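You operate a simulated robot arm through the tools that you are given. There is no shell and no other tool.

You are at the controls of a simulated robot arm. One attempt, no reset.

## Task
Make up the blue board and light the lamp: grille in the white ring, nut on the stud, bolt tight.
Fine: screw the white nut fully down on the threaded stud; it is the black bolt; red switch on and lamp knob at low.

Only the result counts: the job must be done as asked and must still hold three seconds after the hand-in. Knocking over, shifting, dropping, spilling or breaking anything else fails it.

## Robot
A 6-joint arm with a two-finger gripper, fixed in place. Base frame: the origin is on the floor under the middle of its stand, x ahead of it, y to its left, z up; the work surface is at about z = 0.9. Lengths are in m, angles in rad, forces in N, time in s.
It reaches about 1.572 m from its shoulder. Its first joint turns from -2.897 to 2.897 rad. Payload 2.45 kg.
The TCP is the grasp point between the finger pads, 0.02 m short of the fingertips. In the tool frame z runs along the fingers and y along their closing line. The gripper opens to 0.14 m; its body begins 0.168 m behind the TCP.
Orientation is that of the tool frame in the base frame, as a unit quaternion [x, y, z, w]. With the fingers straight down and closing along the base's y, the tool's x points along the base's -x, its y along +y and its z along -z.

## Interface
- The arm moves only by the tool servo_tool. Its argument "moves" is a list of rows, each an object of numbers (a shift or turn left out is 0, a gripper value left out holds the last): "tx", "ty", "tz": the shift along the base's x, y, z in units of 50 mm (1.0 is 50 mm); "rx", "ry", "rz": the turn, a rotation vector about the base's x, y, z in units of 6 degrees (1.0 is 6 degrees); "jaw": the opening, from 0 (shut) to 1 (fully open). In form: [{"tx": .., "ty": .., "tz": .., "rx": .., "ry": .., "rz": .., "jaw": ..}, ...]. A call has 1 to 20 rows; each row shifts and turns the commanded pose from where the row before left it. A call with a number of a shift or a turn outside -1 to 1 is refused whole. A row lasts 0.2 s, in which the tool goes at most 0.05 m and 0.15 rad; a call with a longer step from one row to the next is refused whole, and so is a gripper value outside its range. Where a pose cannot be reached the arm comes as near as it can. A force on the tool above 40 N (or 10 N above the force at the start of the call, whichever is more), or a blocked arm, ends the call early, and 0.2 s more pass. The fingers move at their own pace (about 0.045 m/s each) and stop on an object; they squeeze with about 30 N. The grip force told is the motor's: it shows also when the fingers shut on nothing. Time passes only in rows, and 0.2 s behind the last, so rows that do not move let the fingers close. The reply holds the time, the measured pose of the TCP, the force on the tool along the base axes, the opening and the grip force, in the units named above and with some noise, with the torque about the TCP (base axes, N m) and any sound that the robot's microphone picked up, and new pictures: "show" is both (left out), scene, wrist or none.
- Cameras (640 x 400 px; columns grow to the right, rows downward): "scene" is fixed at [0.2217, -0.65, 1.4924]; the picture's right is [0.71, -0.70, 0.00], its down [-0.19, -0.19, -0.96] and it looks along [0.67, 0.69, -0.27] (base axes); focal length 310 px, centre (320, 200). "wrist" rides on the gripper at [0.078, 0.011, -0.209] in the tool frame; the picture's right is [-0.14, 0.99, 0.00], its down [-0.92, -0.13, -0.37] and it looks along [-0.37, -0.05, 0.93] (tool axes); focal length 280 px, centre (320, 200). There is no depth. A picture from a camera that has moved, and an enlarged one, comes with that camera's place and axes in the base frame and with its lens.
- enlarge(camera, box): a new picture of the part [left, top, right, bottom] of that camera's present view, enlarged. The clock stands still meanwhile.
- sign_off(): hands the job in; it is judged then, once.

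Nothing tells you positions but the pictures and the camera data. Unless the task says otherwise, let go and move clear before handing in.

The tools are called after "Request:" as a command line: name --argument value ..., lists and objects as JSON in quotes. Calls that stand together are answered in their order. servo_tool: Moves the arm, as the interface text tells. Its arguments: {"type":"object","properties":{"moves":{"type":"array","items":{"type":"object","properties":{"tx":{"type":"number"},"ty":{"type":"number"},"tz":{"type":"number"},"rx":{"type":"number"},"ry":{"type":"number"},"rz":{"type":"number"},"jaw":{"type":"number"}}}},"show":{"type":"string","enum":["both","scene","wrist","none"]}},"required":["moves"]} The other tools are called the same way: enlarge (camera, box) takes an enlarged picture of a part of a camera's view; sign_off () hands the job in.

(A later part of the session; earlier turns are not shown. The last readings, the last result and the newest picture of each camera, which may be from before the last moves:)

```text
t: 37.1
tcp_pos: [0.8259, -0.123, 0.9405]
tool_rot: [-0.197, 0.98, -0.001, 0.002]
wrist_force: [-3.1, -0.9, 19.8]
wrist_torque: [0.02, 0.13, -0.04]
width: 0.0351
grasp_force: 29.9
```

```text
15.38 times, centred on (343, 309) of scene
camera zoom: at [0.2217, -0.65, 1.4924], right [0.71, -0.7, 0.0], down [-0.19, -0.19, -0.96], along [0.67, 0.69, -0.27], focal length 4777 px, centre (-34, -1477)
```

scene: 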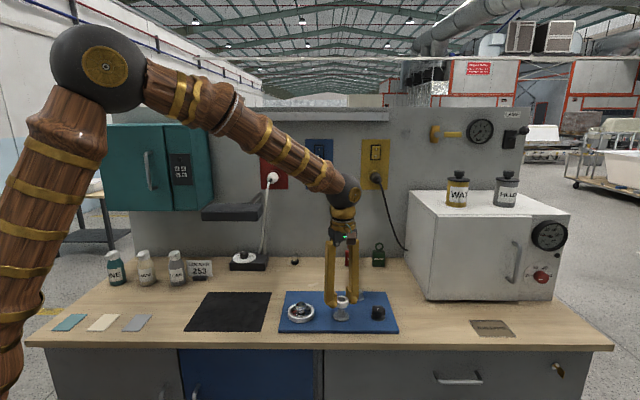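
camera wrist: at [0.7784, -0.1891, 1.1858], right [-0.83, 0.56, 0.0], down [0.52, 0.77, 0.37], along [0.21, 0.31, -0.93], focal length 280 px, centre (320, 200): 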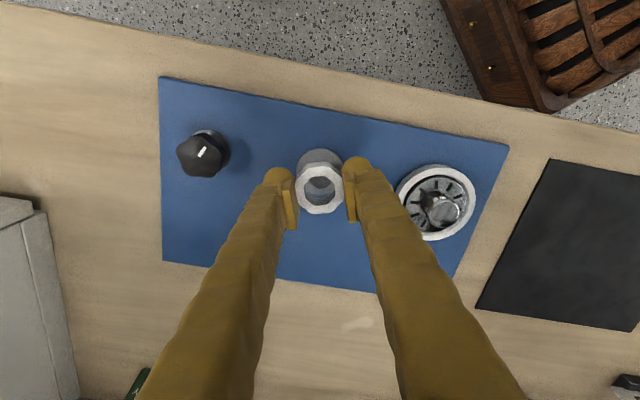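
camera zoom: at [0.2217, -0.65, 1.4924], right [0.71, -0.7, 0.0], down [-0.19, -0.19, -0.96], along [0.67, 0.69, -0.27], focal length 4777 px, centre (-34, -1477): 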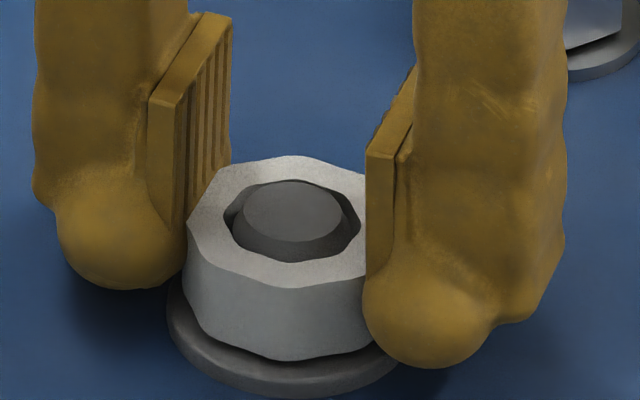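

Request:
enlarge --camera "wrist" --box '[280, 130, 360, 220]'

Request:
enlarge --camera "scene" --box '[334, 303, 354, 323]'

```text
4.44 times, centred on (320, 175) of wrist
camera zoom: at [0.7474, -0.1436, 1.1487], right [-0.26, 0.97, 0.0], down [0.9, 0.24, 0.37], along [0.36, 0.09, -0.93], focal length 1246 px, centre (320, 311)
```

zoom: 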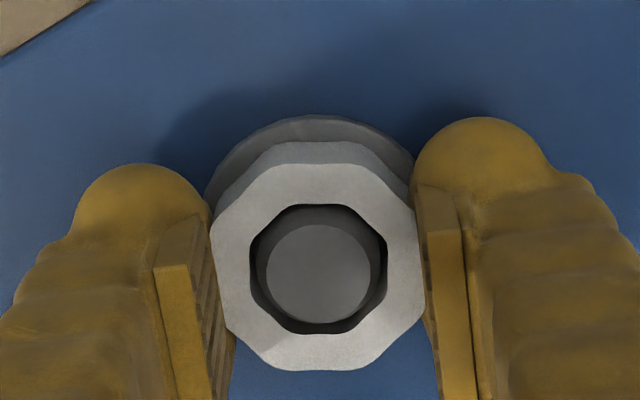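

```text
16.00 times, centred on (344, 313) of scene
camera zoom: at [0.2217, -0.65, 1.4924], right [0.71, -0.7, 0.0], down [-0.19, -0.19, -0.96], along [0.67, 0.69, -0.27], focal length 4968 px, centre (-64, -1608)
```

zoom: 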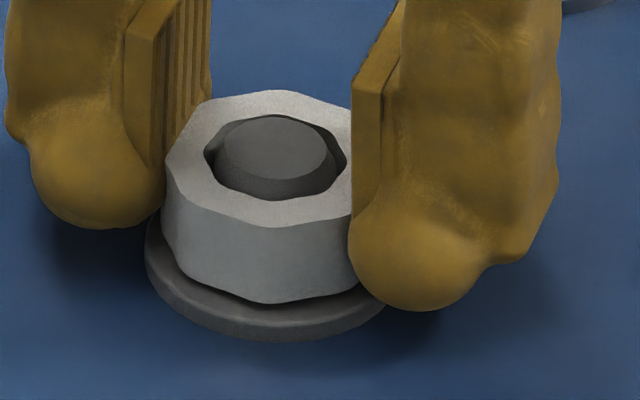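

Vertical contact is now ~20 N. I'll keep this light push and turn clockwise to see whether the nut feeds down.

Request:
servo_tool --moves '[{"rz": -1}, {"rz": -1}, {"rz": -1}, {"rz": -1}, {"rz": -1}, {"rz": -1}, {"rz": -1}, {"rz": -1}, {}]' --show "none"

Request:
enlarge --camera "scene" --box '[334, 303, 354, 323]'

Request:
enlarge --camera "wrist" --box '[280, 130, 360, 220]'

```text
t: 39.0
tcp_pos: [0.8251, -0.1226, 0.9392]
tool_rot: [0.208, 0.978, -0.002, 0.001]
wrist_force: [-4.9, -4.0, 5.1]
wrist_torque: [0.0, 0.11, -0.01]
width: 0.0348
grasp_force: 29.5
stopped in row 9: the force on the tool passed its limit at 40 N (the readings are from after the stop); the commanded pose is now the measured one
```

```text
16.00 times, centred on (344, 313) of scene
camera zoom: at [0.2217, -0.65, 1.4924], right [0.71, -0.7, 0.0], down [-0.19, -0.19, -0.96], along [0.67, 0.69, -0.27], focal length 4968 px, centre (-64, -1608)
```

zoom: 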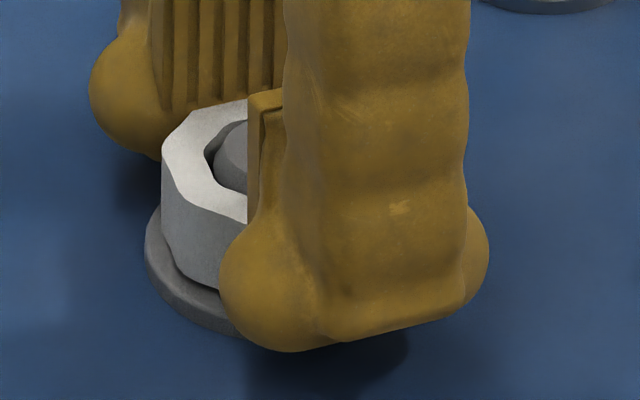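

```text
4.44 times, centred on (320, 175) of wrist
camera zoom: at [0.7572, -0.0822, 1.1482], right [0.53, 0.85, 0.0], down [0.79, -0.49, 0.37], along [0.31, -0.2, -0.93], focal length 1246 px, centre (320, 311)
```

zoom: 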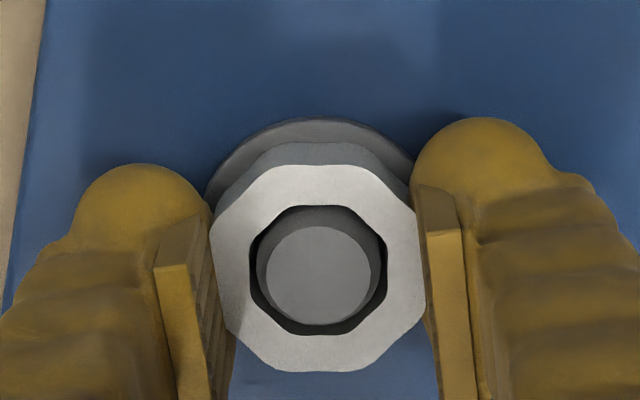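

Request:
servo_tool --moves '[{"rz": -1}, {"rz": -1}, {"rz": -1}, {}]' --show "none"

Request:
servo_tool --moves '[{"rz": -1}, {"rz": -1}, {"rz": -1}, {}]' --show "none"

Request:
enlarge --camera "wrist" --box '[280, 130, 360, 220]'

```text
t: 40.0
tcp_pos: [0.8248, -0.1247, 0.9387]
tool_rot: [0.358, 0.934, -0.003, 0.001]
wrist_force: [-15.6, -24.9, 7.7]
wrist_torque: [-0.29, 0.2, 0.06]
width: 0.035
grasp_force: 29.4
```

```text
t: 41.0
tcp_pos: [0.8244, -0.1255, 0.9383]
tool_rot: [0.5, 0.866, -0.004, 0.0]
wrist_force: [-8.9, -3.5, 6.0]
wrist_torque: [0.03, 0.08, -0.03]
width: 0.0349
grasp_force: 30.4
stopped in row 4: the force on the tool passed its limit at 41 N (the readings are from after the stop); the commanded pose is now the measured one
```

```text
4.44 times, centred on (320, 175) of wrist
camera zoom: at [0.7949, -0.0514, 1.1477], right [0.93, 0.37, 0.0], down [0.35, -0.86, 0.37], along [0.14, -0.35, -0.93], focal length 1246 px, centre (320, 311)
```

zoom: 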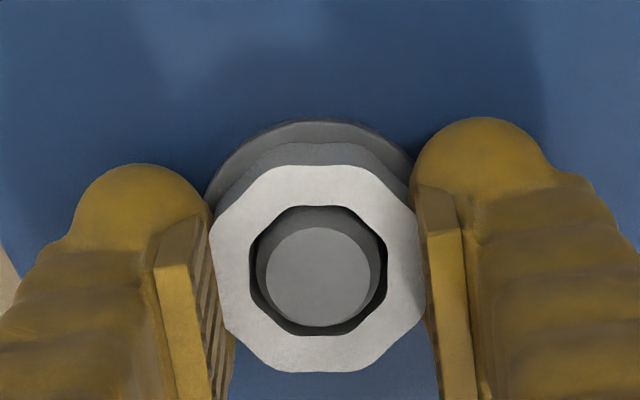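

The nut is now constrained on the stud and the offset in my grip causes side loads while turning. I'll compensate the TCP path for that offset while continuing to turn clockwise.

Request:
servo_tool --moves '[{"rz": -1, "tx": -0.0056, "ty": -0.0028}, {"rz": -1, "tx": -0.0059, "ty": -0.0022}, {"rz": -1, "tx": -0.0061, "ty": -0.0016}, {}]' --show "none"

```text
t: 42.0
tcp_pos: [0.8241, -0.1251, 0.9384]
tool_rot: [0.63, 0.776, -0.003, -0.001]
wrist_force: [-4.8, -12.3, -0.2]
wrist_torque: [-0.17, 0.0, 0.0]
width: 0.035
grasp_force: 30.1
```

Request:
servo_tool --moves '[{"tx": -0.004, "ty": -0.012}, {"rz": -1, "tx": -0.0062, "ty": -0.001}, {"rz": -1, "tx": -0.0063, "ty": -0.0003}, {"rz": -1, "tx": -0.0063, "ty": 0.0003}, {}]' --show "none"

Request:
enlarge --camera "scene" --box '[334, 303, 354, 323]'

Request:
enlarge --camera "wrist" --box '[280, 130, 360, 220]'

```text
t: 43.2
tcp_pos: [0.823, -0.1251, 0.9397]
tool_rot: [0.744, 0.668, -0.003, -0.001]
wrist_force: [13.6, 21.0, -1.1]
wrist_torque: [0.37, -0.17, -0.02]
width: 0.0352
grasp_force: 30.0
```

```text
16.00 times, centred on (344, 313) of scene
camera zoom: at [0.2217, -0.65, 1.4924], right [0.71, -0.7, 0.0], down [-0.19, -0.19, -0.96], along [0.67, 0.69, -0.27], focal length 4968 px, centre (-64, -1608)
```

zoom: 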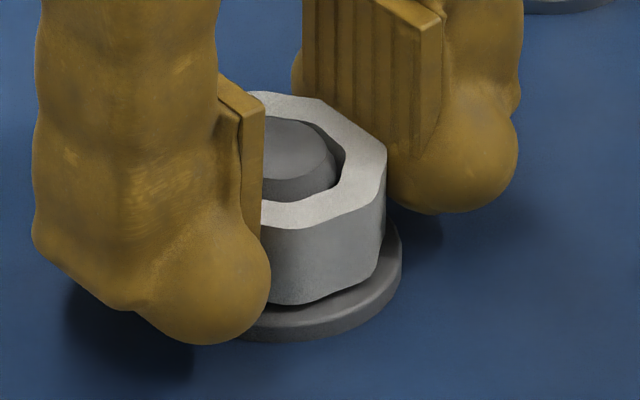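

```text
4.44 times, centred on (320, 175) of wrist
camera zoom: at [0.8428, -0.0489, 1.1481], right [0.97, -0.24, 0.0], down [-0.22, -0.9, 0.37], along [-0.09, -0.36, -0.93], focal length 1246 px, centre (320, 311)
```

zoom: 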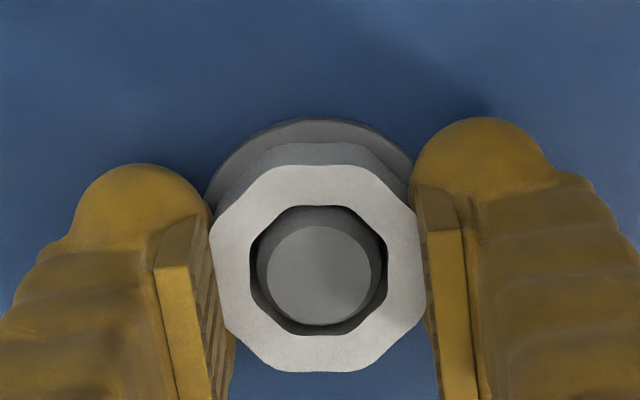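

Request:
servo_tool --moves '[{"tx": 0.008, "ty": 0.012}, {}, {}]' --show "none"

```text
t: 44.0
tcp_pos: [0.8247, -0.1252, 0.9391]
tool_rot: [0.743, 0.669, -0.002, 0.0]
wrist_force: [16.3, 19.3, -0.2]
wrist_torque: [0.22, -0.18, -0.02]
width: 0.0349
grasp_force: 29.8
```

Request:
servo_tool --moves '[{"tx": 0.008, "ty": 0.01}, {}, {}]' --show "none"

```text
t: 44.8
tcp_pos: [0.8236, -0.1258, 0.9379]
tool_rot: [0.743, 0.669, -0.003, 0.001]
wrist_force: [14.3, -4.3, 1.2]
wrist_torque: [-0.1, -0.18, -0.04]
width: 0.0348
grasp_force: 29.6
```

Request:
servo_tool --moves '[{"tx": 0.01, "ty": -0.002}, {}, {}]' --show "none"

```text
t: 45.6
tcp_pos: [0.8235, -0.1254, 0.937]
tool_rot: [0.744, 0.668, -0.002, -0.001]
wrist_force: [-4.5, -11.9, 2.4]
wrist_torque: [-0.25, 0.08, 0.0]
width: 0.035
grasp_force: 30.0
```

Request:
servo_tool --moves '[{"ty": -0.006, "tz": -0.02}, {}, {}]' --show "none"

Request:
servo_tool --moves '[{"tz": -0.02}, {}, {}]' --show "none"

```text
t: 46.4
tcp_pos: [0.8247, -0.1251, 0.9385]
tool_rot: [0.744, 0.668, -0.003, 0.0]
wrist_force: [-13.9, -9.0, 17.5]
wrist_torque: [-0.11, 0.26, 0.03]
width: 0.0351
grasp_force: 29.9
```

```text
t: 47.1
tcp_pos: [0.8238, -0.1238, 0.9373]
tool_rot: [0.743, 0.669, -0.003, 0.0]
wrist_force: [-11.5, 2.2, 13.7]
wrist_torque: [0.12, 0.12, 0.0]
width: 0.0349
grasp_force: 30.3
stopped in row 3: the force on the tool passed its limit at 40 N (the readings are from after the stop); the commanded pose is now the measured one
```

Solid contact at TCP z≈0.938. I'll release, rise and inspect how the nut sits.

Request:
servo_tool --moves '[{"tz": 0.01}, {"jaw": 0.42}, {}, {}, {"tz": 0.6}, {"tz": 1}, {}]'

Request:
enlarge --camera "scene" --box '[330, 298, 356, 323]'

Request:
enlarge --camera "wrist" --box '[260, 90, 380, 210]'

```text
t: 48.7
tcp_pos: [0.8238, -0.1239, 1.0186]
tool_rot: [0.743, 0.669, -0.003, 0.0]
wrist_force: [0.1, 0.5, 0.2]
wrist_torque: [-0.01, 0.02, -0.02]
width: 0.059
grasp_force: 0.0
camera wrist: at [0.8436, -0.0484, 1.2283], right [0.97, -0.24, 0.0], down [-0.22, -0.9, 0.37], along [-0.09, -0.36, -0.93], focal length 280 px, centre (320, 200)
```

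scene: 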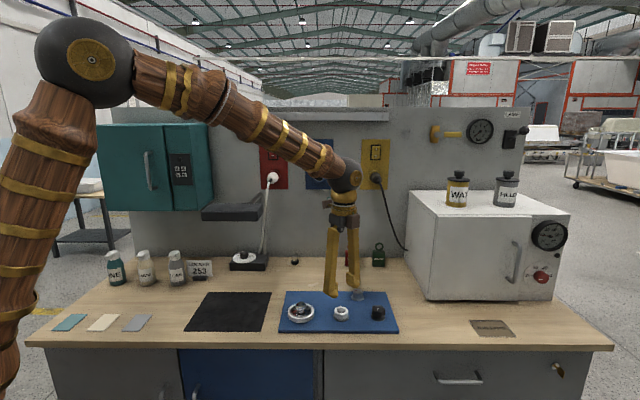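
wrist: 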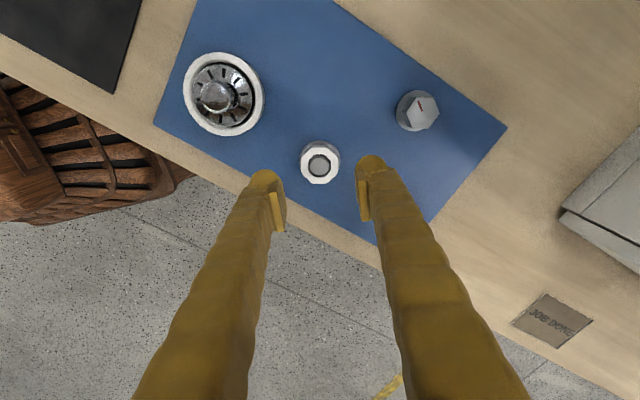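

```text
16.00 times, centred on (343, 310) of scene
camera zoom: at [0.2217, -0.65, 1.4924], right [0.71, -0.7, 0.0], down [-0.19, -0.19, -0.96], along [0.67, 0.69, -0.27], focal length 4968 px, centre (-48, -1568)
```

zoom: 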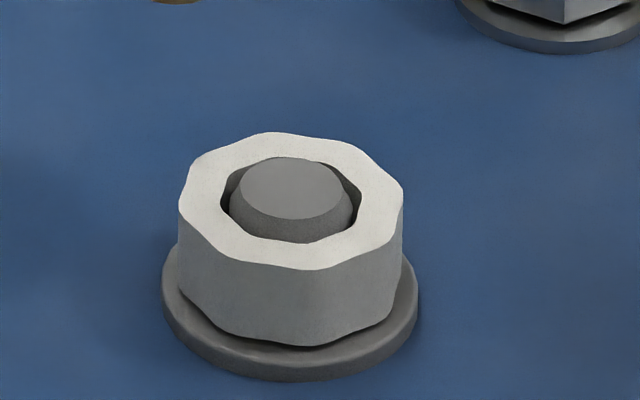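

```text
3.33 times, centred on (320, 150) of wrist
camera zoom: at [0.8436, -0.0484, 1.2283], right [0.97, -0.24, 0.0], down [-0.22, -0.9, 0.37], along [-0.09, -0.36, -0.93], focal length 935 px, centre (320, 367)
```

zoom: 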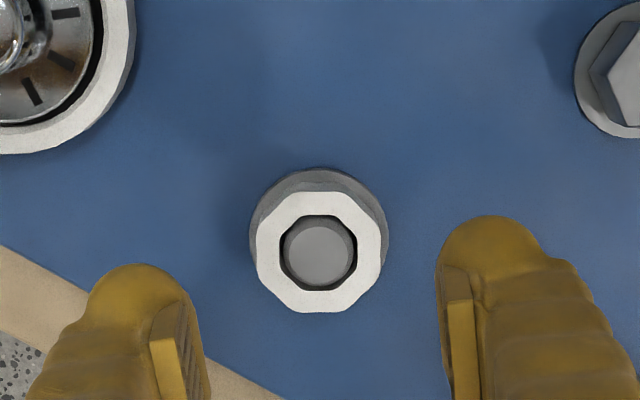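

The nut sits level but there seems to be a slight gap to the flange, so it's on the thread. I'll rotate the gripper back counter-clockwise above the nut (also calibrating the true tool axis) before another turning stroke.

Request:
servo_tool --moves '[{"rz": 1}, {"rz": 1}, {"rz": 1}, {"rz": 1}, {"rz": 1}, {"rz": 1}, {"rz": 1}, {"rz": 1}, {"rz": 1}, {"rz": 1}, {"rz": 1}, {"rz": 1}, {"rz": 1}, {"rz": 1}, {"rz": 1}, {"rz": 1}, {"rz": 1}, {"rz": 1}, {"rz": 1}, {"rz": 1}]' --show "none"

Request:
servo_tool --moves '[{"rz": 1}, {"rz": 1}, {"rz": 1}, {"rz": 1}, {"rz": 1}, {"rz": 1}, {"rz": 1}, {"rz": 1}, {"rz": 1}, {"rz": 1}, {}, {}]'

Request:
enlarge --camera "wrist" --box '[260, 90, 380, 210]'

```text
t: 52.9
tcp_pos: [0.8249, -0.1259, 1.0187]
tool_rot: [-0.208, 0.978, -0.001, 0.002]
wrist_force: [-0.7, 0.3, 1.3]
wrist_torque: [0.02, 0.02, -0.01]
width: 0.0589
grasp_force: 0.1
```

```text
t: 55.5
tcp_pos: [0.8239, -0.1251, 1.0172]
tool_rot: [-0.668, 0.744, 0.0, 0.002]
wrist_force: [-0.7, 0.1, 0.1]
wrist_torque: [-0.01, -0.01, -0.01]
width: 0.0591
grasp_force: 0.0
camera wrist: at [0.8034, -0.2037, 1.2267], right [-0.97, 0.24, 0.0], down [0.22, 0.9, 0.37], along [0.09, 0.36, -0.93], focal length 280 px, centre (320, 200)
```

scene: 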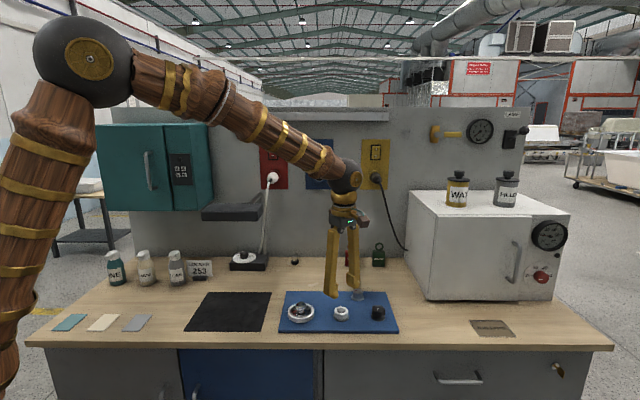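
wrist: 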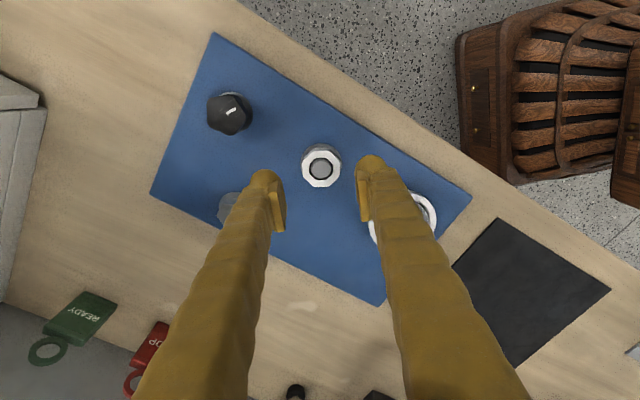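

```text
3.33 times, centred on (320, 150) of wrist
camera zoom: at [0.8034, -0.2037, 1.2267], right [-0.97, 0.24, 0.0], down [0.22, 0.9, 0.37], along [0.09, 0.36, -0.93], focal length 935 px, centre (320, 367)
```

zoom: 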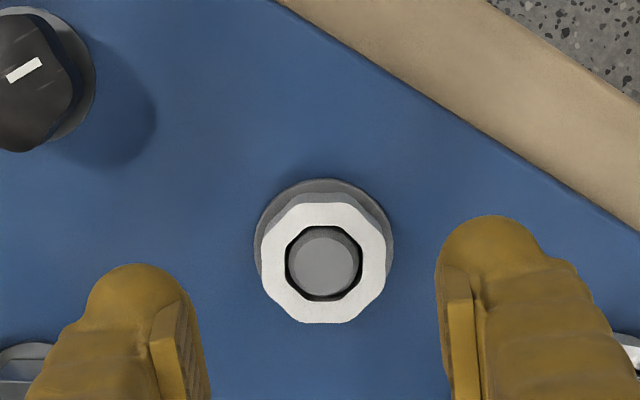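

The 180° comparison shows the nut axis is 2 mm in +y from my TCP. I'll correct that, descend and regrip for a centred stroke.

Request:
servo_tool --moves '[{"tx": -0.004, "ty": 0.04}, {"tz": -0.8}, {"tz": -0.556}, {"tz": -0.2}, {}, {}]' --show "none"

Request:
enlarge --camera "wrist" --box '[270, 120, 370, 230]'

Request:
enlarge --camera "scene" --box '[324, 285, 364, 325]'

```text
t: 56.9
tcp_pos: [0.8247, -0.1231, 0.939]
tool_rot: [-0.668, 0.744, 0.0, 0.002]
wrist_force: [-0.2, 0.5, 0.2]
wrist_torque: [0.01, 0.02, 0.01]
width: 0.059
grasp_force: 0.0
```

```text
3.64 times, centred on (320, 175) of wrist
camera zoom: at [0.8037, -0.2011, 1.1485], right [-0.97, 0.24, 0.0], down [0.22, 0.9, 0.37], along [0.09, 0.36, -0.93], focal length 1020 px, centre (320, 291)
```

zoom: 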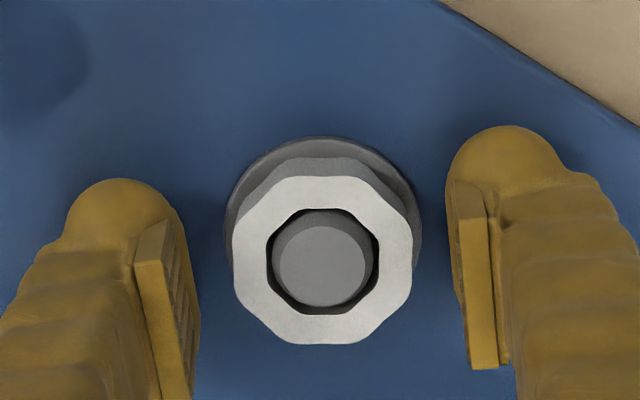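

```text
10.00 times, centred on (344, 305) of scene
camera zoom: at [0.2217, -0.65, 1.4924], right [0.71, -0.7, 0.0], down [-0.19, -0.19, -0.96], along [0.67, 0.69, -0.27], focal length 3105 px, centre (80, -850)
```

zoom: 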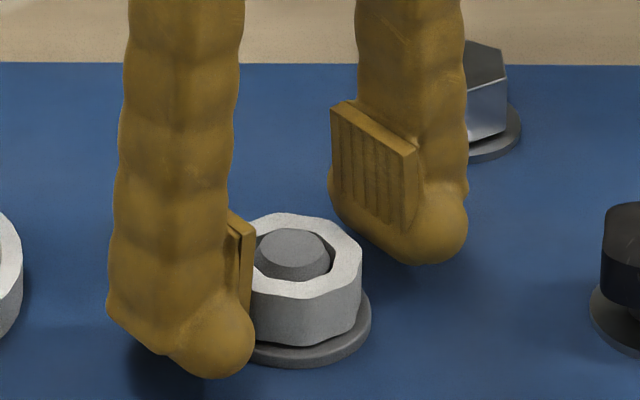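

Request:
servo_tool --moves '[{"jaw": 0.0}, {}, {}, {}]' --show "none"

Request:
servo_tool --moves '[{"rz": -0.6}, {"rz": -1}, {"rz": -1}, {"rz": -1}, {}]' --show "none"

Request:
enlarge --camera "wrist" --box '[270, 120, 370, 230]'

```text
t: 57.9
tcp_pos: [0.8239, -0.1227, 0.939]
tool_rot: [-0.669, 0.744, 0.0, 0.003]
wrist_force: [-14.6, 1.4, 0.3]
wrist_torque: [0.0, 0.19, -0.03]
width: 0.0349
grasp_force: 30.0
```

```text
t: 59.1
tcp_pos: [0.8246, -0.123, 0.9398]
tool_rot: [-0.517, 0.856, -0.001, 0.003]
wrist_force: [-9.2, 11.8, -3.4]
wrist_torque: [0.17, 0.06, 0.02]
width: 0.0351
grasp_force: 29.8
```

```text
3.64 times, centred on (320, 175) of wrist
camera zoom: at [0.7762, -0.1884, 1.149], right [-0.81, 0.58, 0.0], down [0.54, 0.75, 0.37], along [0.22, 0.3, -0.93], focal length 1020 px, centre (320, 291)
```

zoom: 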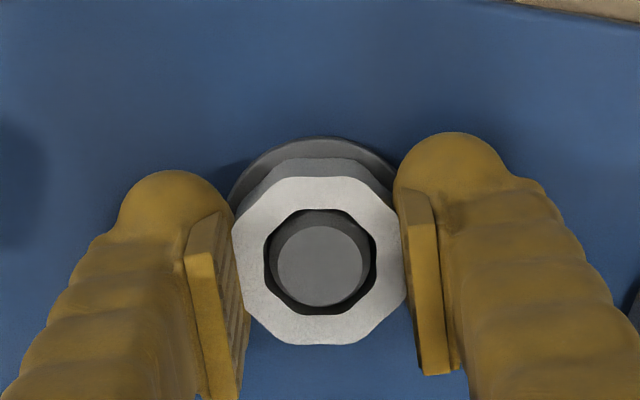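

Request:
servo_tool --moves '[{"tx": -0.006, "ty": 0.008}, {"rz": -1}, {"rz": -1}, {"rz": -1}, {"rz": -1}, {"rz": -1}, {}]' --show "none"

```text
t: 60.7
tcp_pos: [0.824, -0.1222, 0.9408]
tool_rot: [-0.277, 0.961, -0.002, 0.003]
wrist_force: [20.6, -0.6, -8.2]
wrist_torque: [-0.03, -0.21, 0.01]
width: 0.0347
grasp_force: 29.7
```

Downward pull shows the thread is now drawing the nut down as I turn. Continuing with small corrections.

Request:
servo_tool --moves '[{"tx": 0.01, "tz": -0.01}, {"rz": -1, "tz": -0.001}, {"rz": -1, "tz": -0.001}, {"rz": -1, "tz": -0.001}, {"rz": -1, "tz": -0.001}, {"rz": -1, "tz": -0.001}, {}]' --show "none"

```text
t: 62.3
tcp_pos: [0.8239, -0.123, 0.9387]
tool_rot: [-0.019, 1.0, -0.002, 0.001]
wrist_force: [-2.9, -1.5, -1.2]
wrist_torque: [-0.02, 0.08, 0.01]
width: 0.0351
grasp_force: 29.4
```

Request:
servo_tool --moves '[{"rz": -1, "tz": -0.002}, {"rz": -1, "tz": -0.002}, {"rz": -1, "tz": -0.002}, {"rz": -1, "tz": -0.002}, {"rz": -1, "tz": -0.002}, {}]' --show "none"

```text
t: 63.7
tcp_pos: [0.8248, -0.1234, 0.9377]
tool_rot: [0.24, 0.971, -0.003, 0.0]
wrist_force: [-2.4, -11.4, -0.3]
wrist_torque: [-0.14, 0.04, 0.73]
width: 0.0349
grasp_force: 30.0
```

A reaction torque of 0.73 N·m appeared – the nut may be seating. I'll turn a bit more to confirm.

Request:
servo_tool --moves '[{"ty": -0.006, "rz": -1}, {"rz": -1}, {}]' --show "none"

Request:
enlarge --camera "scene" --box '[330, 298, 356, 323]'

Request:
enlarge --camera "wrist" --box '[270, 120, 370, 230]'

```text
t: 64.5
tcp_pos: [0.824, -0.1235, 0.9395]
tool_rot: [0.34, 0.941, -0.003, 0.001]
wrist_force: [-0.7, -8.0, -0.5]
wrist_torque: [-0.08, 0.04, 1.04]
width: 0.0386
grasp_force: 29.7
```

```text
16.00 times, centred on (343, 310) of scene
camera zoom: at [0.2217, -0.65, 1.4924], right [0.71, -0.7, 0.0], down [-0.19, -0.19, -0.96], along [0.67, 0.69, -0.27], focal length 4968 px, centre (-48, -1568)
```

zoom: 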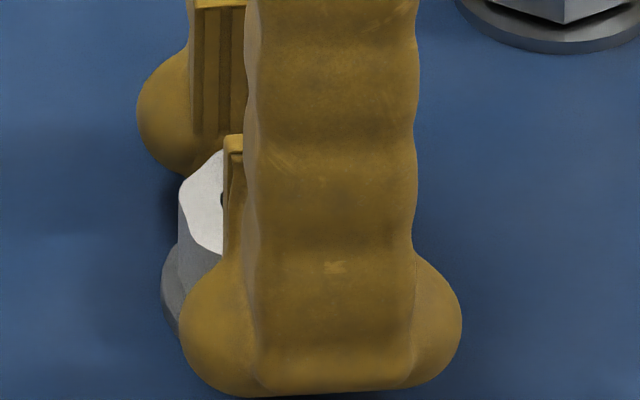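

```text
3.64 times, centred on (320, 175) of wrist
camera zoom: at [0.7704, -0.0651, 1.1474], right [0.74, 0.67, 0.0], down [0.63, -0.69, 0.37], along [0.25, -0.28, -0.93], focal length 1020 px, centre (320, 291)
```

zoom: 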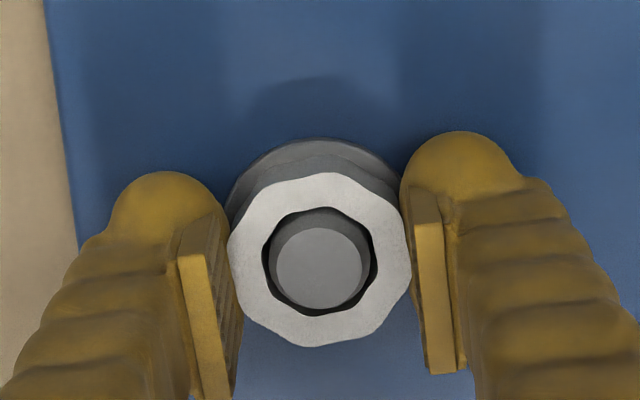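

The fingers slipped over a corner at ~1 N·m, so the nut has stopped turning. Releasing and inspecting.

Request:
servo_tool --moves '[{"jaw": 0.42}, {}, {}, {"tz": 0.6}, {"tz": 1}, {}]'

Request:
enlarge --camera "scene" --box '[330, 298, 356, 323]'

Request:
enlarge --camera "wrist" --box '[260, 90, 380, 210]'

```text
t: 65.9
tcp_pos: [0.8229, -0.1228, 1.0179]
tool_rot: [0.34, 0.94, -0.002, 0.001]
wrist_force: [0.5, 0.5, 1.3]
wrist_torque: [0.02, 0.02, -0.01]
width: 0.0588
grasp_force: 0.2
camera wrist: at [0.7692, -0.0644, 1.2271], right [0.74, 0.67, 0.0], down [0.63, -0.68, 0.37], along [0.25, -0.28, -0.93], focal length 280 px, centre (320, 200)
```

scene: 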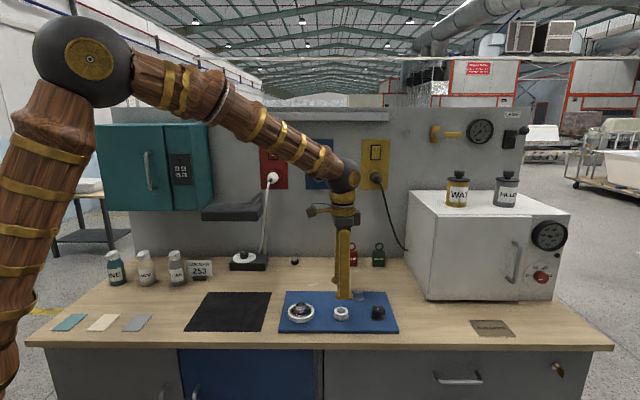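
wrist: 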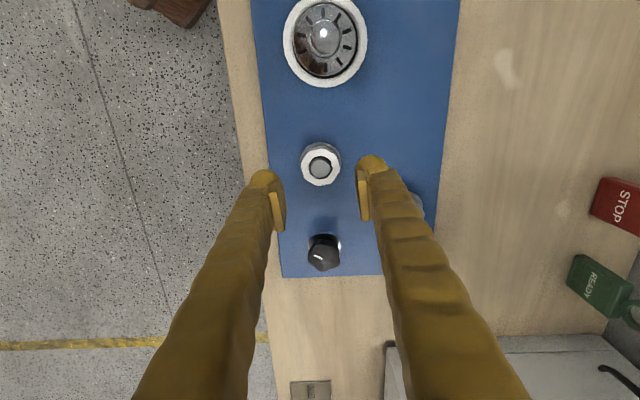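

```text
16.00 times, centred on (343, 310) of scene
camera zoom: at [0.2217, -0.65, 1.4924], right [0.71, -0.7, 0.0], down [-0.19, -0.19, -0.96], along [0.67, 0.69, -0.27], focal length 4968 px, centre (-48, -1568)
```

zoom: 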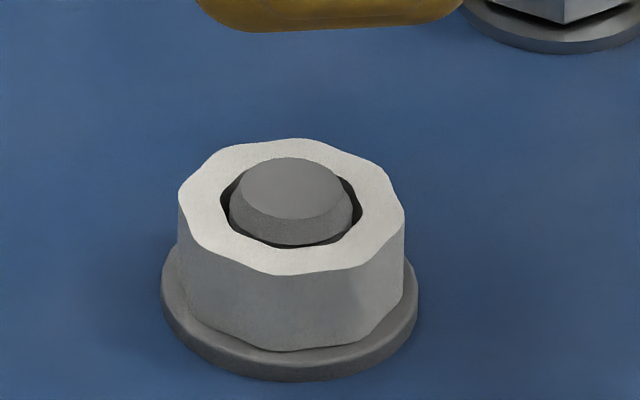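

```text
3.33 times, centred on (320, 150) of wrist
camera zoom: at [0.7692, -0.0644, 1.2271], right [0.74, 0.67, 0.0], down [0.63, -0.68, 0.37], along [0.25, -0.28, -0.93], focal length 935 px, centre (320, 367)
```

zoom: 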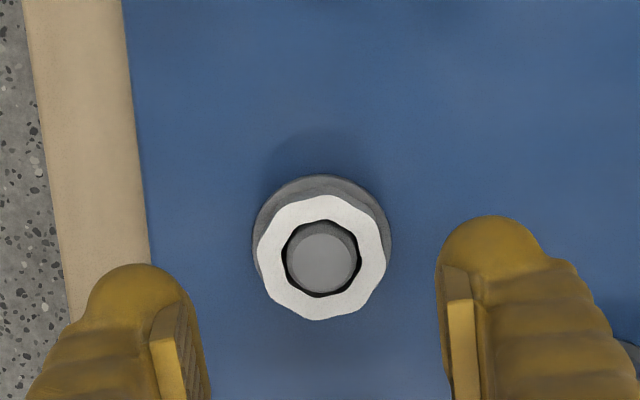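

The nut is now flush on the flange with no gap. Next is the black bolt near (0.897, -0.200); moving above it to inspect.

Request:
servo_tool --moves '[{"tx": 0.485, "ty": -0.513, "tz": 0.3, "rz": 1}, {"tx": 0.485, "ty": -0.513, "rz": 1}, {"tx": 0.485, "ty": -0.513, "rz": 1}, {"rz": 1}, {"rz": 1}, {"rz": 1}, {"rz": 1}, {"rz": 1}, {"rz": 1}, {"rz": 1}, {"rz": 1}, {"rz": 1}, {"rz": 1}, {"rz": 1}, {}, {}]'

Request:
enlarge --camera "wrist" --box '[260, 80, 400, 220]'

Request:
enlarge --camera "scene" --box '[362, 296, 394, 326]'

```text
t: 69.3
tcp_pos: [0.8975, -0.2004, 1.033]
tool_rot: [-0.377, 0.926, -0.001, 0.003]
wrist_force: [-0.1, 0.3, 0.5]
wrist_torque: [0.04, -0.03, 0.02]
width: 0.0591
grasp_force: 0.0
camera wrist: at [0.8309, -0.2479, 1.2425], right [-0.59, 0.81, 0.0], down [0.75, 0.55, 0.37], along [0.3, 0.22, -0.93], focal length 280 px, centre (320, 200)
```

scene: 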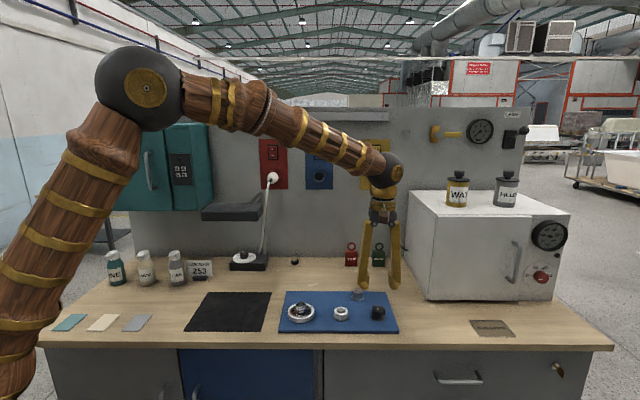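
wrist: 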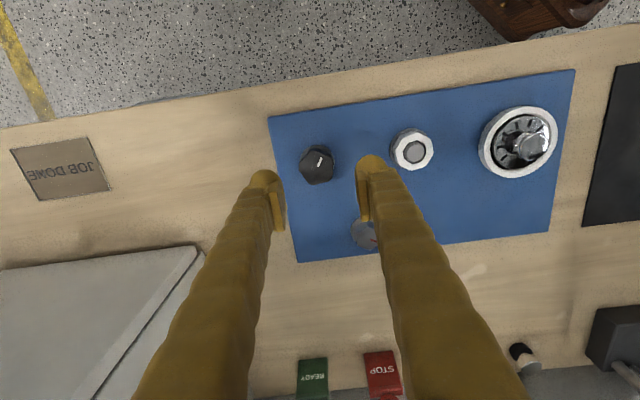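

```text
2.86 times, centred on (330, 150) of wrist
camera zoom: at [0.8309, -0.2479, 1.2425], right [-0.59, 0.81, 0.0], down [0.75, 0.55, 0.37], along [0.3, 0.22, -0.93], focal length 801 px, centre (291, 343)
```

zoom: 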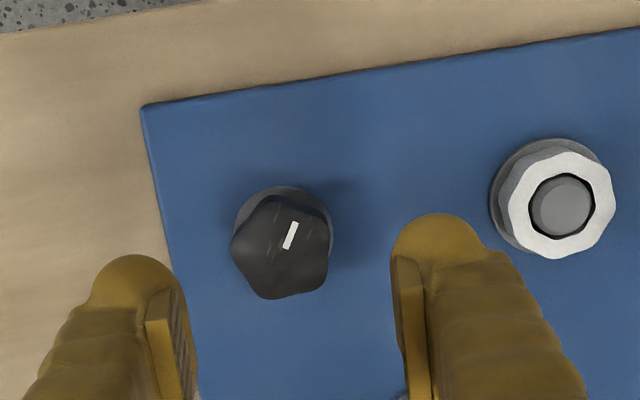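

```text
13.33 times, centred on (378, 311) of scene
camera zoom: at [0.2217, -0.65, 1.4924], right [0.71, -0.7, 0.0], down [-0.19, -0.19, -0.96], along [0.67, 0.69, -0.27], focal length 4140 px, centre (-453, -1280)
```

zoom: 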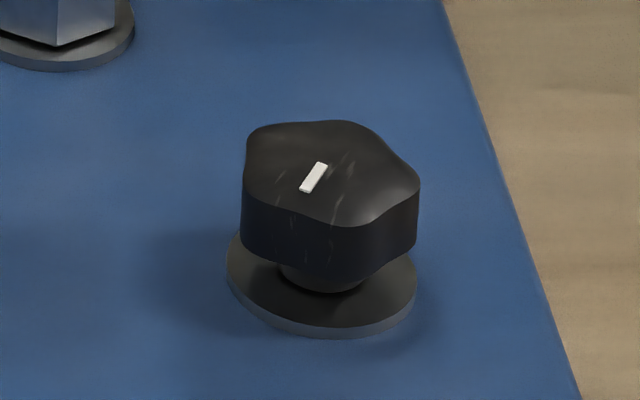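

The black bolt has a lobed head raised ~12 mm above its washer, so it needs several turns. Centring over it and looking closer.

Request:
servo_tool --moves '[{"tx": 0.072, "ty": -0.048, "tz": -0.5}, {}, {}]'

Request:
enlarge --camera "wrist" --box '[280, 120, 370, 210]'

Request:
enlarge --camera "scene" --box '[355, 280, 400, 326]'

```text
t: 70.1
tcp_pos: [0.8988, -0.2024, 1.0083]
tool_rot: [-0.377, 0.926, -0.001, 0.002]
wrist_force: [0.0, 0.9, -0.4]
wrist_torque: [0.02, -0.02, -0.01]
width: 0.0588
grasp_force: 0.1
camera wrist: at [0.8342, -0.2502, 1.2174], right [-0.59, 0.81, 0.0], down [0.75, 0.55, 0.37], along [0.3, 0.22, -0.93], focal length 280 px, centre (320, 200)
```

scene: 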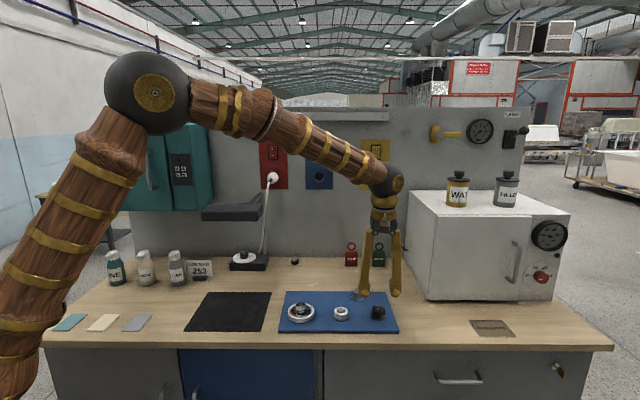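
wrist: 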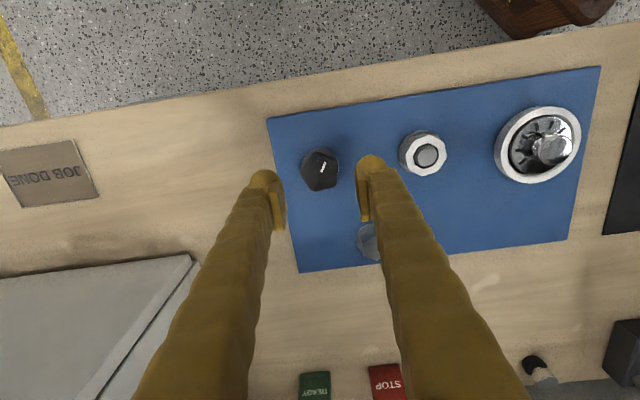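

```text
4.44 times, centred on (325, 165) of wrist
camera zoom: at [0.8342, -0.2502, 1.2174], right [-0.59, 0.81, 0.0], down [0.75, 0.55, 0.37], along [0.3, 0.22, -0.93], focal length 1246 px, centre (298, 356)
```

zoom: 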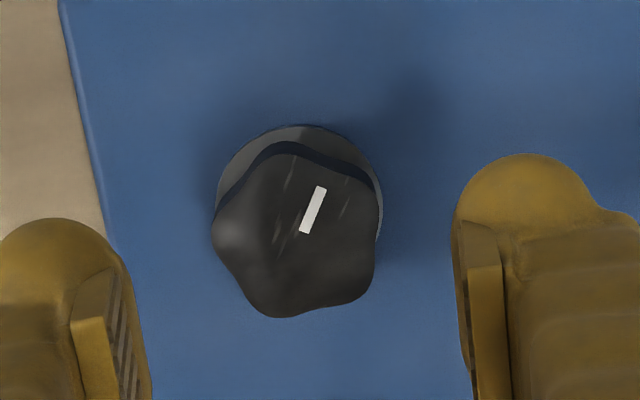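

```text
8.70 times, centred on (378, 303) of scene
camera zoom: at [0.2217, -0.65, 1.4924], right [0.71, -0.7, 0.0], down [-0.19, -0.19, -0.96], along [0.67, 0.69, -0.27], focal length 2700 px, centre (-180, -696)
```

zoom: 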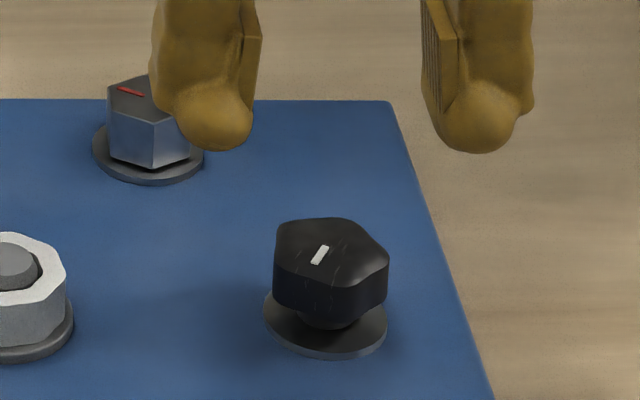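

The head is a five-lobed knob; I'll rotate counter-clockwise to line the pads up with an edge/lobe pair, giving a long clockwise stroke, and check alignment.

Request:
servo_tool --moves '[{"tx": 0.014, "ty": 0.032, "rz": 1}, {"rz": 1}, {"rz": 1}, {"rz": 1}, {"rz": 1}, {"rz": 1}, {"rz": 1}, {"rz": 1}, {"rz": 1}, {"rz": 0.93}, {}, {}]'

Request:
enlarge --camera "wrist" --box '[280, 120, 370, 210]'

```text
t: 72.7
tcp_pos: [0.9008, -0.2014, 1.0064]
tool_rot: [0.787, -0.616, 0.001, -0.003]
wrist_force: [0.1, 0.1, 0.4]
wrist_torque: [0.03, -0.06, -0.01]
width: 0.059
grasp_force: 0.2
camera wrist: at [0.9079, -0.2813, 1.2173], right [-0.99, -0.1, 0.0], down [-0.1, 0.92, 0.37], along [-0.04, 0.37, -0.93], focal length 280 px, centre (320, 200)
```

scene: 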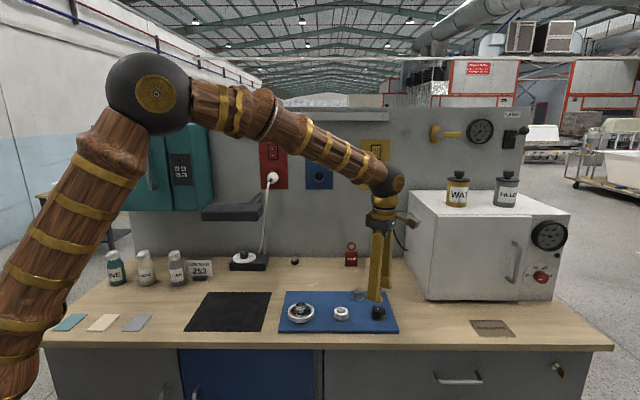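
wrist: 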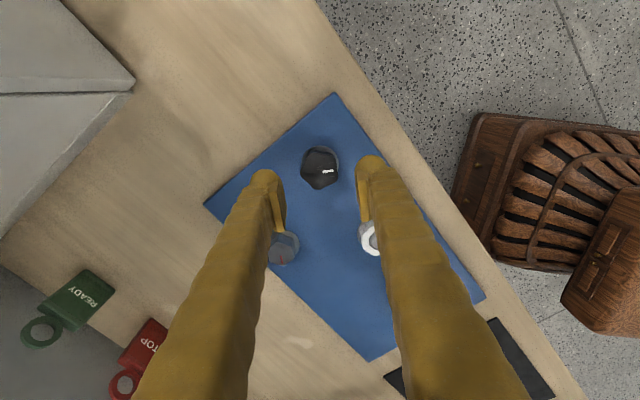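

```text
4.44 times, centred on (325, 165) of wrist
camera zoom: at [0.9079, -0.2813, 1.2173], right [-0.99, -0.1, 0.0], down [-0.1, 0.92, 0.37], along [-0.04, 0.37, -0.93], focal length 1246 px, centre (298, 356)
```

zoom: 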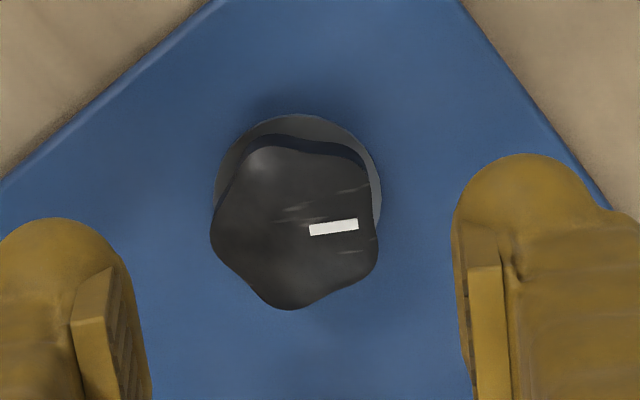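

Request:
servo_tool --moves '[{"tx": 0.03, "ty": -0.022}, {"tz": -0.6}, {"tz": -0.4}, {"tz": -0.136}, {}, {}]' --show "none"

Request:
enlarge --camera "wrist" --box '[275, 130, 365, 220]'

Request:
enlarge --camera "scene" --box '[355, 285, 400, 326]'

```text
t: 74.1
tcp_pos: [0.9023, -0.2024, 0.9512]
tool_rot: [0.787, -0.617, 0.0, -0.002]
wrist_force: [-0.4, 0.3, -0.1]
wrist_torque: [0.0, 0.02, 0.03]
width: 0.0588
grasp_force: 0.0
```

```text
4.44 times, centred on (320, 175) of wrist
camera zoom: at [0.9099, -0.2831, 1.1598], right [-0.99, -0.1, 0.0], down [-0.1, 0.92, 0.37], along [-0.04, 0.37, -0.93], focal length 1246 px, centre (320, 311)
```

zoom: 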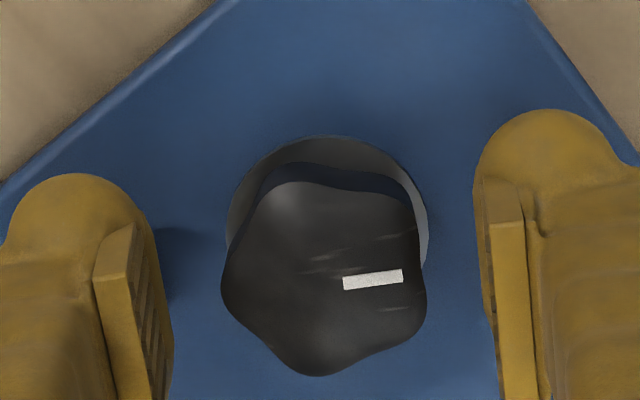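

```text
9.76 times, centred on (378, 306) of scene
camera zoom: at [0.2217, -0.65, 1.4924], right [0.71, -0.7, 0.0], down [-0.19, -0.19, -0.96], along [0.67, 0.69, -0.27], focal length 3029 px, centre (-241, -829)
```

zoom: 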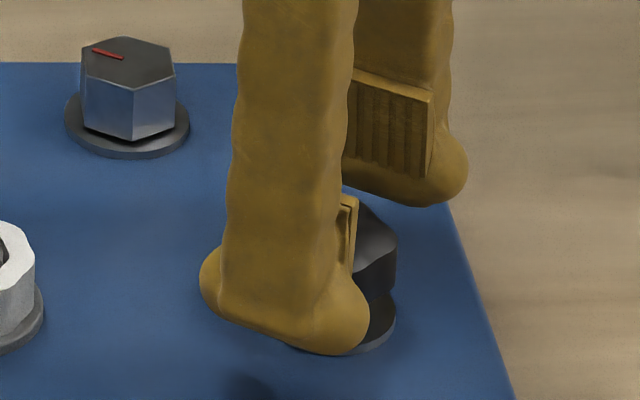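

Request:
servo_tool --moves '[{"jaw": 0.0}, {}, {}, {}]' --show "none"

Request:
enlarge --camera "wrist" --box '[275, 130, 365, 220]'

```text
t: 75.1
tcp_pos: [0.9033, -0.2035, 0.9508]
tool_rot: [0.787, -0.617, -0.001, -0.001]
wrist_force: [-26.9, -3.8, 2.9]
wrist_torque: [-0.07, 0.33, 0.05]
width: 0.0366
grasp_force: 45.2
```

```text
4.44 times, centred on (320, 175) of wrist
camera zoom: at [0.9092, -0.2834, 1.1597], right [-0.99, -0.1, 0.0], down [-0.1, 0.92, 0.37], along [-0.04, 0.37, -0.93], focal length 1246 px, centre (320, 311)
```

zoom: 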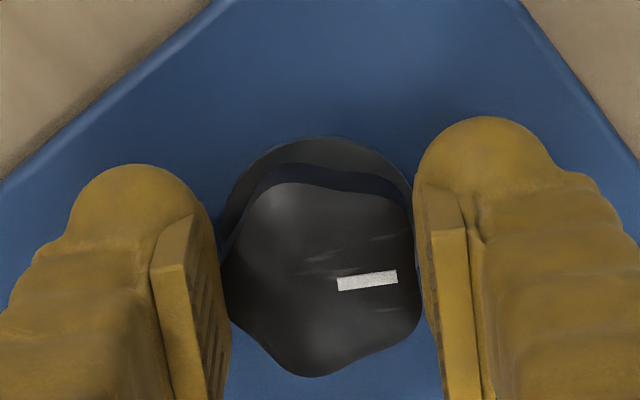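

Request:
servo_tool --moves '[{"tx": -0.018, "ty": -0.004}, {"rz": -1, "tx": 0.0006, "ty": -0.0031, "tz": -0.0016}, {"rz": -1, "tx": 0.0003, "ty": -0.0031, "tz": -0.0016}, {"rz": -1, "ty": -0.0031, "tz": -0.0016}, {"rz": -1, "tx": -0.0004, "ty": -0.0031, "tz": -0.0016}, {"rz": -1, "tx": -0.0007, "ty": -0.0031, "tz": -0.0016}, {}]' --show "none"

Request:
enlarge --camera "wrist" --box '[275, 130, 365, 220]'

```text
t: 76.7
tcp_pos: [0.9016, -0.2035, 0.951]
tool_rot: [-0.6, 0.8, 0.0, 0.003]
wrist_force: [-25.1, -2.9, -2.6]
wrist_torque: [-0.06, 0.31, 0.03]
width: 0.0368
grasp_force: 45.3
```

```text
4.44 times, centred on (320, 175) of wrist
camera zoom: at [0.8674, -0.2765, 1.1598], right [-0.91, 0.41, 0.0], down [0.38, 0.85, 0.37], along [0.15, 0.34, -0.93], focal length 1246 px, centre (320, 311)
```

zoom: 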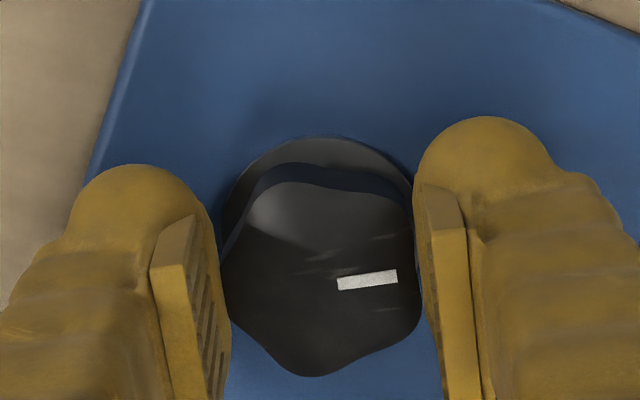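

Request:
servo_tool --moves '[{"tx": -0.018, "ty": -0.001}, {"rz": -1, "tx": -0.0006, "ty": -0.0016, "tz": -0.0016}, {"rz": -1, "tx": -0.0008, "ty": -0.0015, "tz": -0.0016}, {"rz": -1, "tx": -0.0009, "ty": -0.0014, "tz": -0.0016}, {"rz": -1, "tx": -0.001, "ty": -0.0013, "tz": -0.0016}, {"rz": -1, "tx": -0.0011, "ty": -0.0012, "tz": -0.0016}, {}]' --show "none"

```text
t: 78.3
tcp_pos: [0.9002, -0.2015, 0.9509]
tool_rot: [-0.373, 0.928, -0.001, 0.002]
wrist_force: [-18.5, 24.7, -5.3]
wrist_torque: [0.25, 0.16, 0.04]
width: 0.0369
grasp_force: 45.1
```

Request:
servo_tool --moves '[{"tx": -0.021, "ty": 0.022, "tz": -0.004}, {}, {}]' --show "none"

```text
t: 79.1
tcp_pos: [0.8986, -0.2033, 0.9505]
tool_rot: [-0.373, 0.928, -0.002, 0.003]
wrist_force: [13.7, 8.8, -10.4]
wrist_torque: [0.14, -0.18, -0.01]
width: 0.0368
grasp_force: 44.7
```

Request:
servo_tool --moves '[{"tx": 0.006, "ty": 0.006, "tz": -0.01}, {"rz": -1, "tz": -0.002}, {"rz": -1, "tz": -0.002}, {"rz": -1, "tz": -0.002}, {}]' --show "none"

```text
t: 80.3
tcp_pos: [0.8992, -0.2023, 0.9508]
tool_rot: [-0.224, 0.975, -0.003, 0.003]
wrist_force: [15.8, 15.1, 30.7]
wrist_torque: [0.21, -0.2, 0.01]
width: 0.0364
grasp_force: 44.8
```

Request:
servo_tool --moves '[{"tx": 0.007, "ty": 0.005, "tz": 0.01}, {"rz": -1, "tx": 0.0023, "ty": 0.001, "tz": -0.0007}, {"rz": -1, "tx": 0.0024, "ty": 0.0007, "tz": -0.0007}, {"rz": -1, "tx": 0.0025, "ty": 0.0005, "tz": -0.0007}, {"rz": -1, "tx": 0.0025, "ty": 0.0002, "tz": -0.0007}, {}]' --show "none"

```text
t: 81.7
tcp_pos: [0.901, -0.2016, 0.9501]
tool_rot: [-0.016, 1.0, -0.002, 0.002]
wrist_force: [-11.8, 23.3, 40.5]
wrist_torque: [0.43, 0.08, 0.0]
width: 0.0367
grasp_force: 45.5
```

Request:
enlarge --camera "scene" --box '[355, 285, 400, 326]'

Request:
enlarge --camera "wrist" --box '[275, 130, 365, 220]'

```text
9.76 times, centred on (378, 306) of scene
camera zoom: at [0.2217, -0.65, 1.4924], right [0.71, -0.7, 0.0], down [-0.19, -0.19, -0.96], along [0.67, 0.69, -0.27], focal length 3029 px, centre (-241, -829)
```

zoom: 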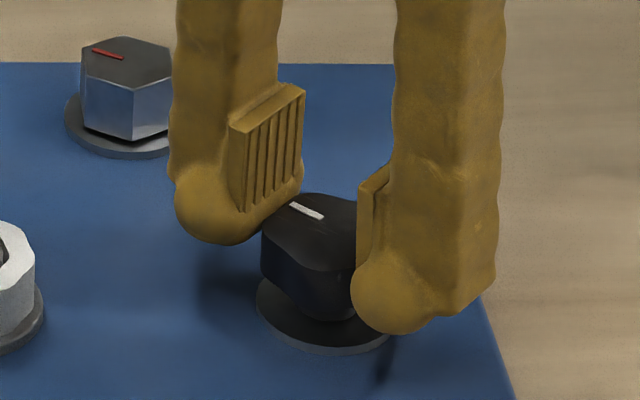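

```text
4.44 times, centred on (320, 175) of wrist
camera zoom: at [0.8196, -0.1929, 1.1595], right [0.11, 0.99, 0.0], down [0.92, -0.1, 0.37], along [0.37, -0.04, -0.93], focal length 1246 px, centre (320, 311)
```

zoom: 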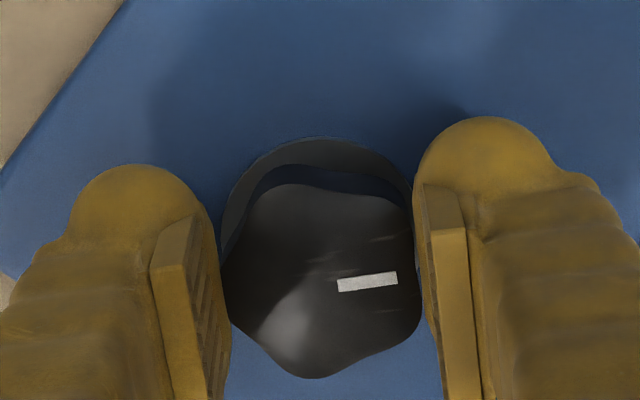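

Request:
servo_tool --moves '[{"tx": -0.004, "ty": 0.01, "tz": 0.008}, {}, {}]' --show "none"

```text
t: 82.5
tcp_pos: [0.8994, -0.2016, 0.9507]
tool_rot: [-0.017, 1.0, -0.002, 0.002]
wrist_force: [-15.7, 19.0, 27.0]
wrist_torque: [0.27, 0.09, 0.01]
width: 0.0368
grasp_force: 45.3
```

Request:
servo_tool --moves '[{"tx": -0.007, "ty": 0.009, "tz": 0.014}, {"rz": -1, "tx": 0.0012, "tz": -0.0004}, {"rz": -1, "tx": 0.0012, "ty": -0.0002, "tz": -0.0004}, {"rz": -1, "tx": 0.0012, "ty": -0.0003, "tz": -0.0004}, {"rz": -1, "tx": 0.0012, "ty": -0.0004, "tz": -0.0004}, {}]' --show "none"

```text
t: 83.9
tcp_pos: [0.8997, -0.2005, 0.951]
tool_rot: [0.193, 0.981, -0.002, 0.0]
wrist_force: [-5.8, 13.2, -11.6]
wrist_torque: [0.08, 0.06, 0.04]
width: 0.0366
grasp_force: 44.7
```

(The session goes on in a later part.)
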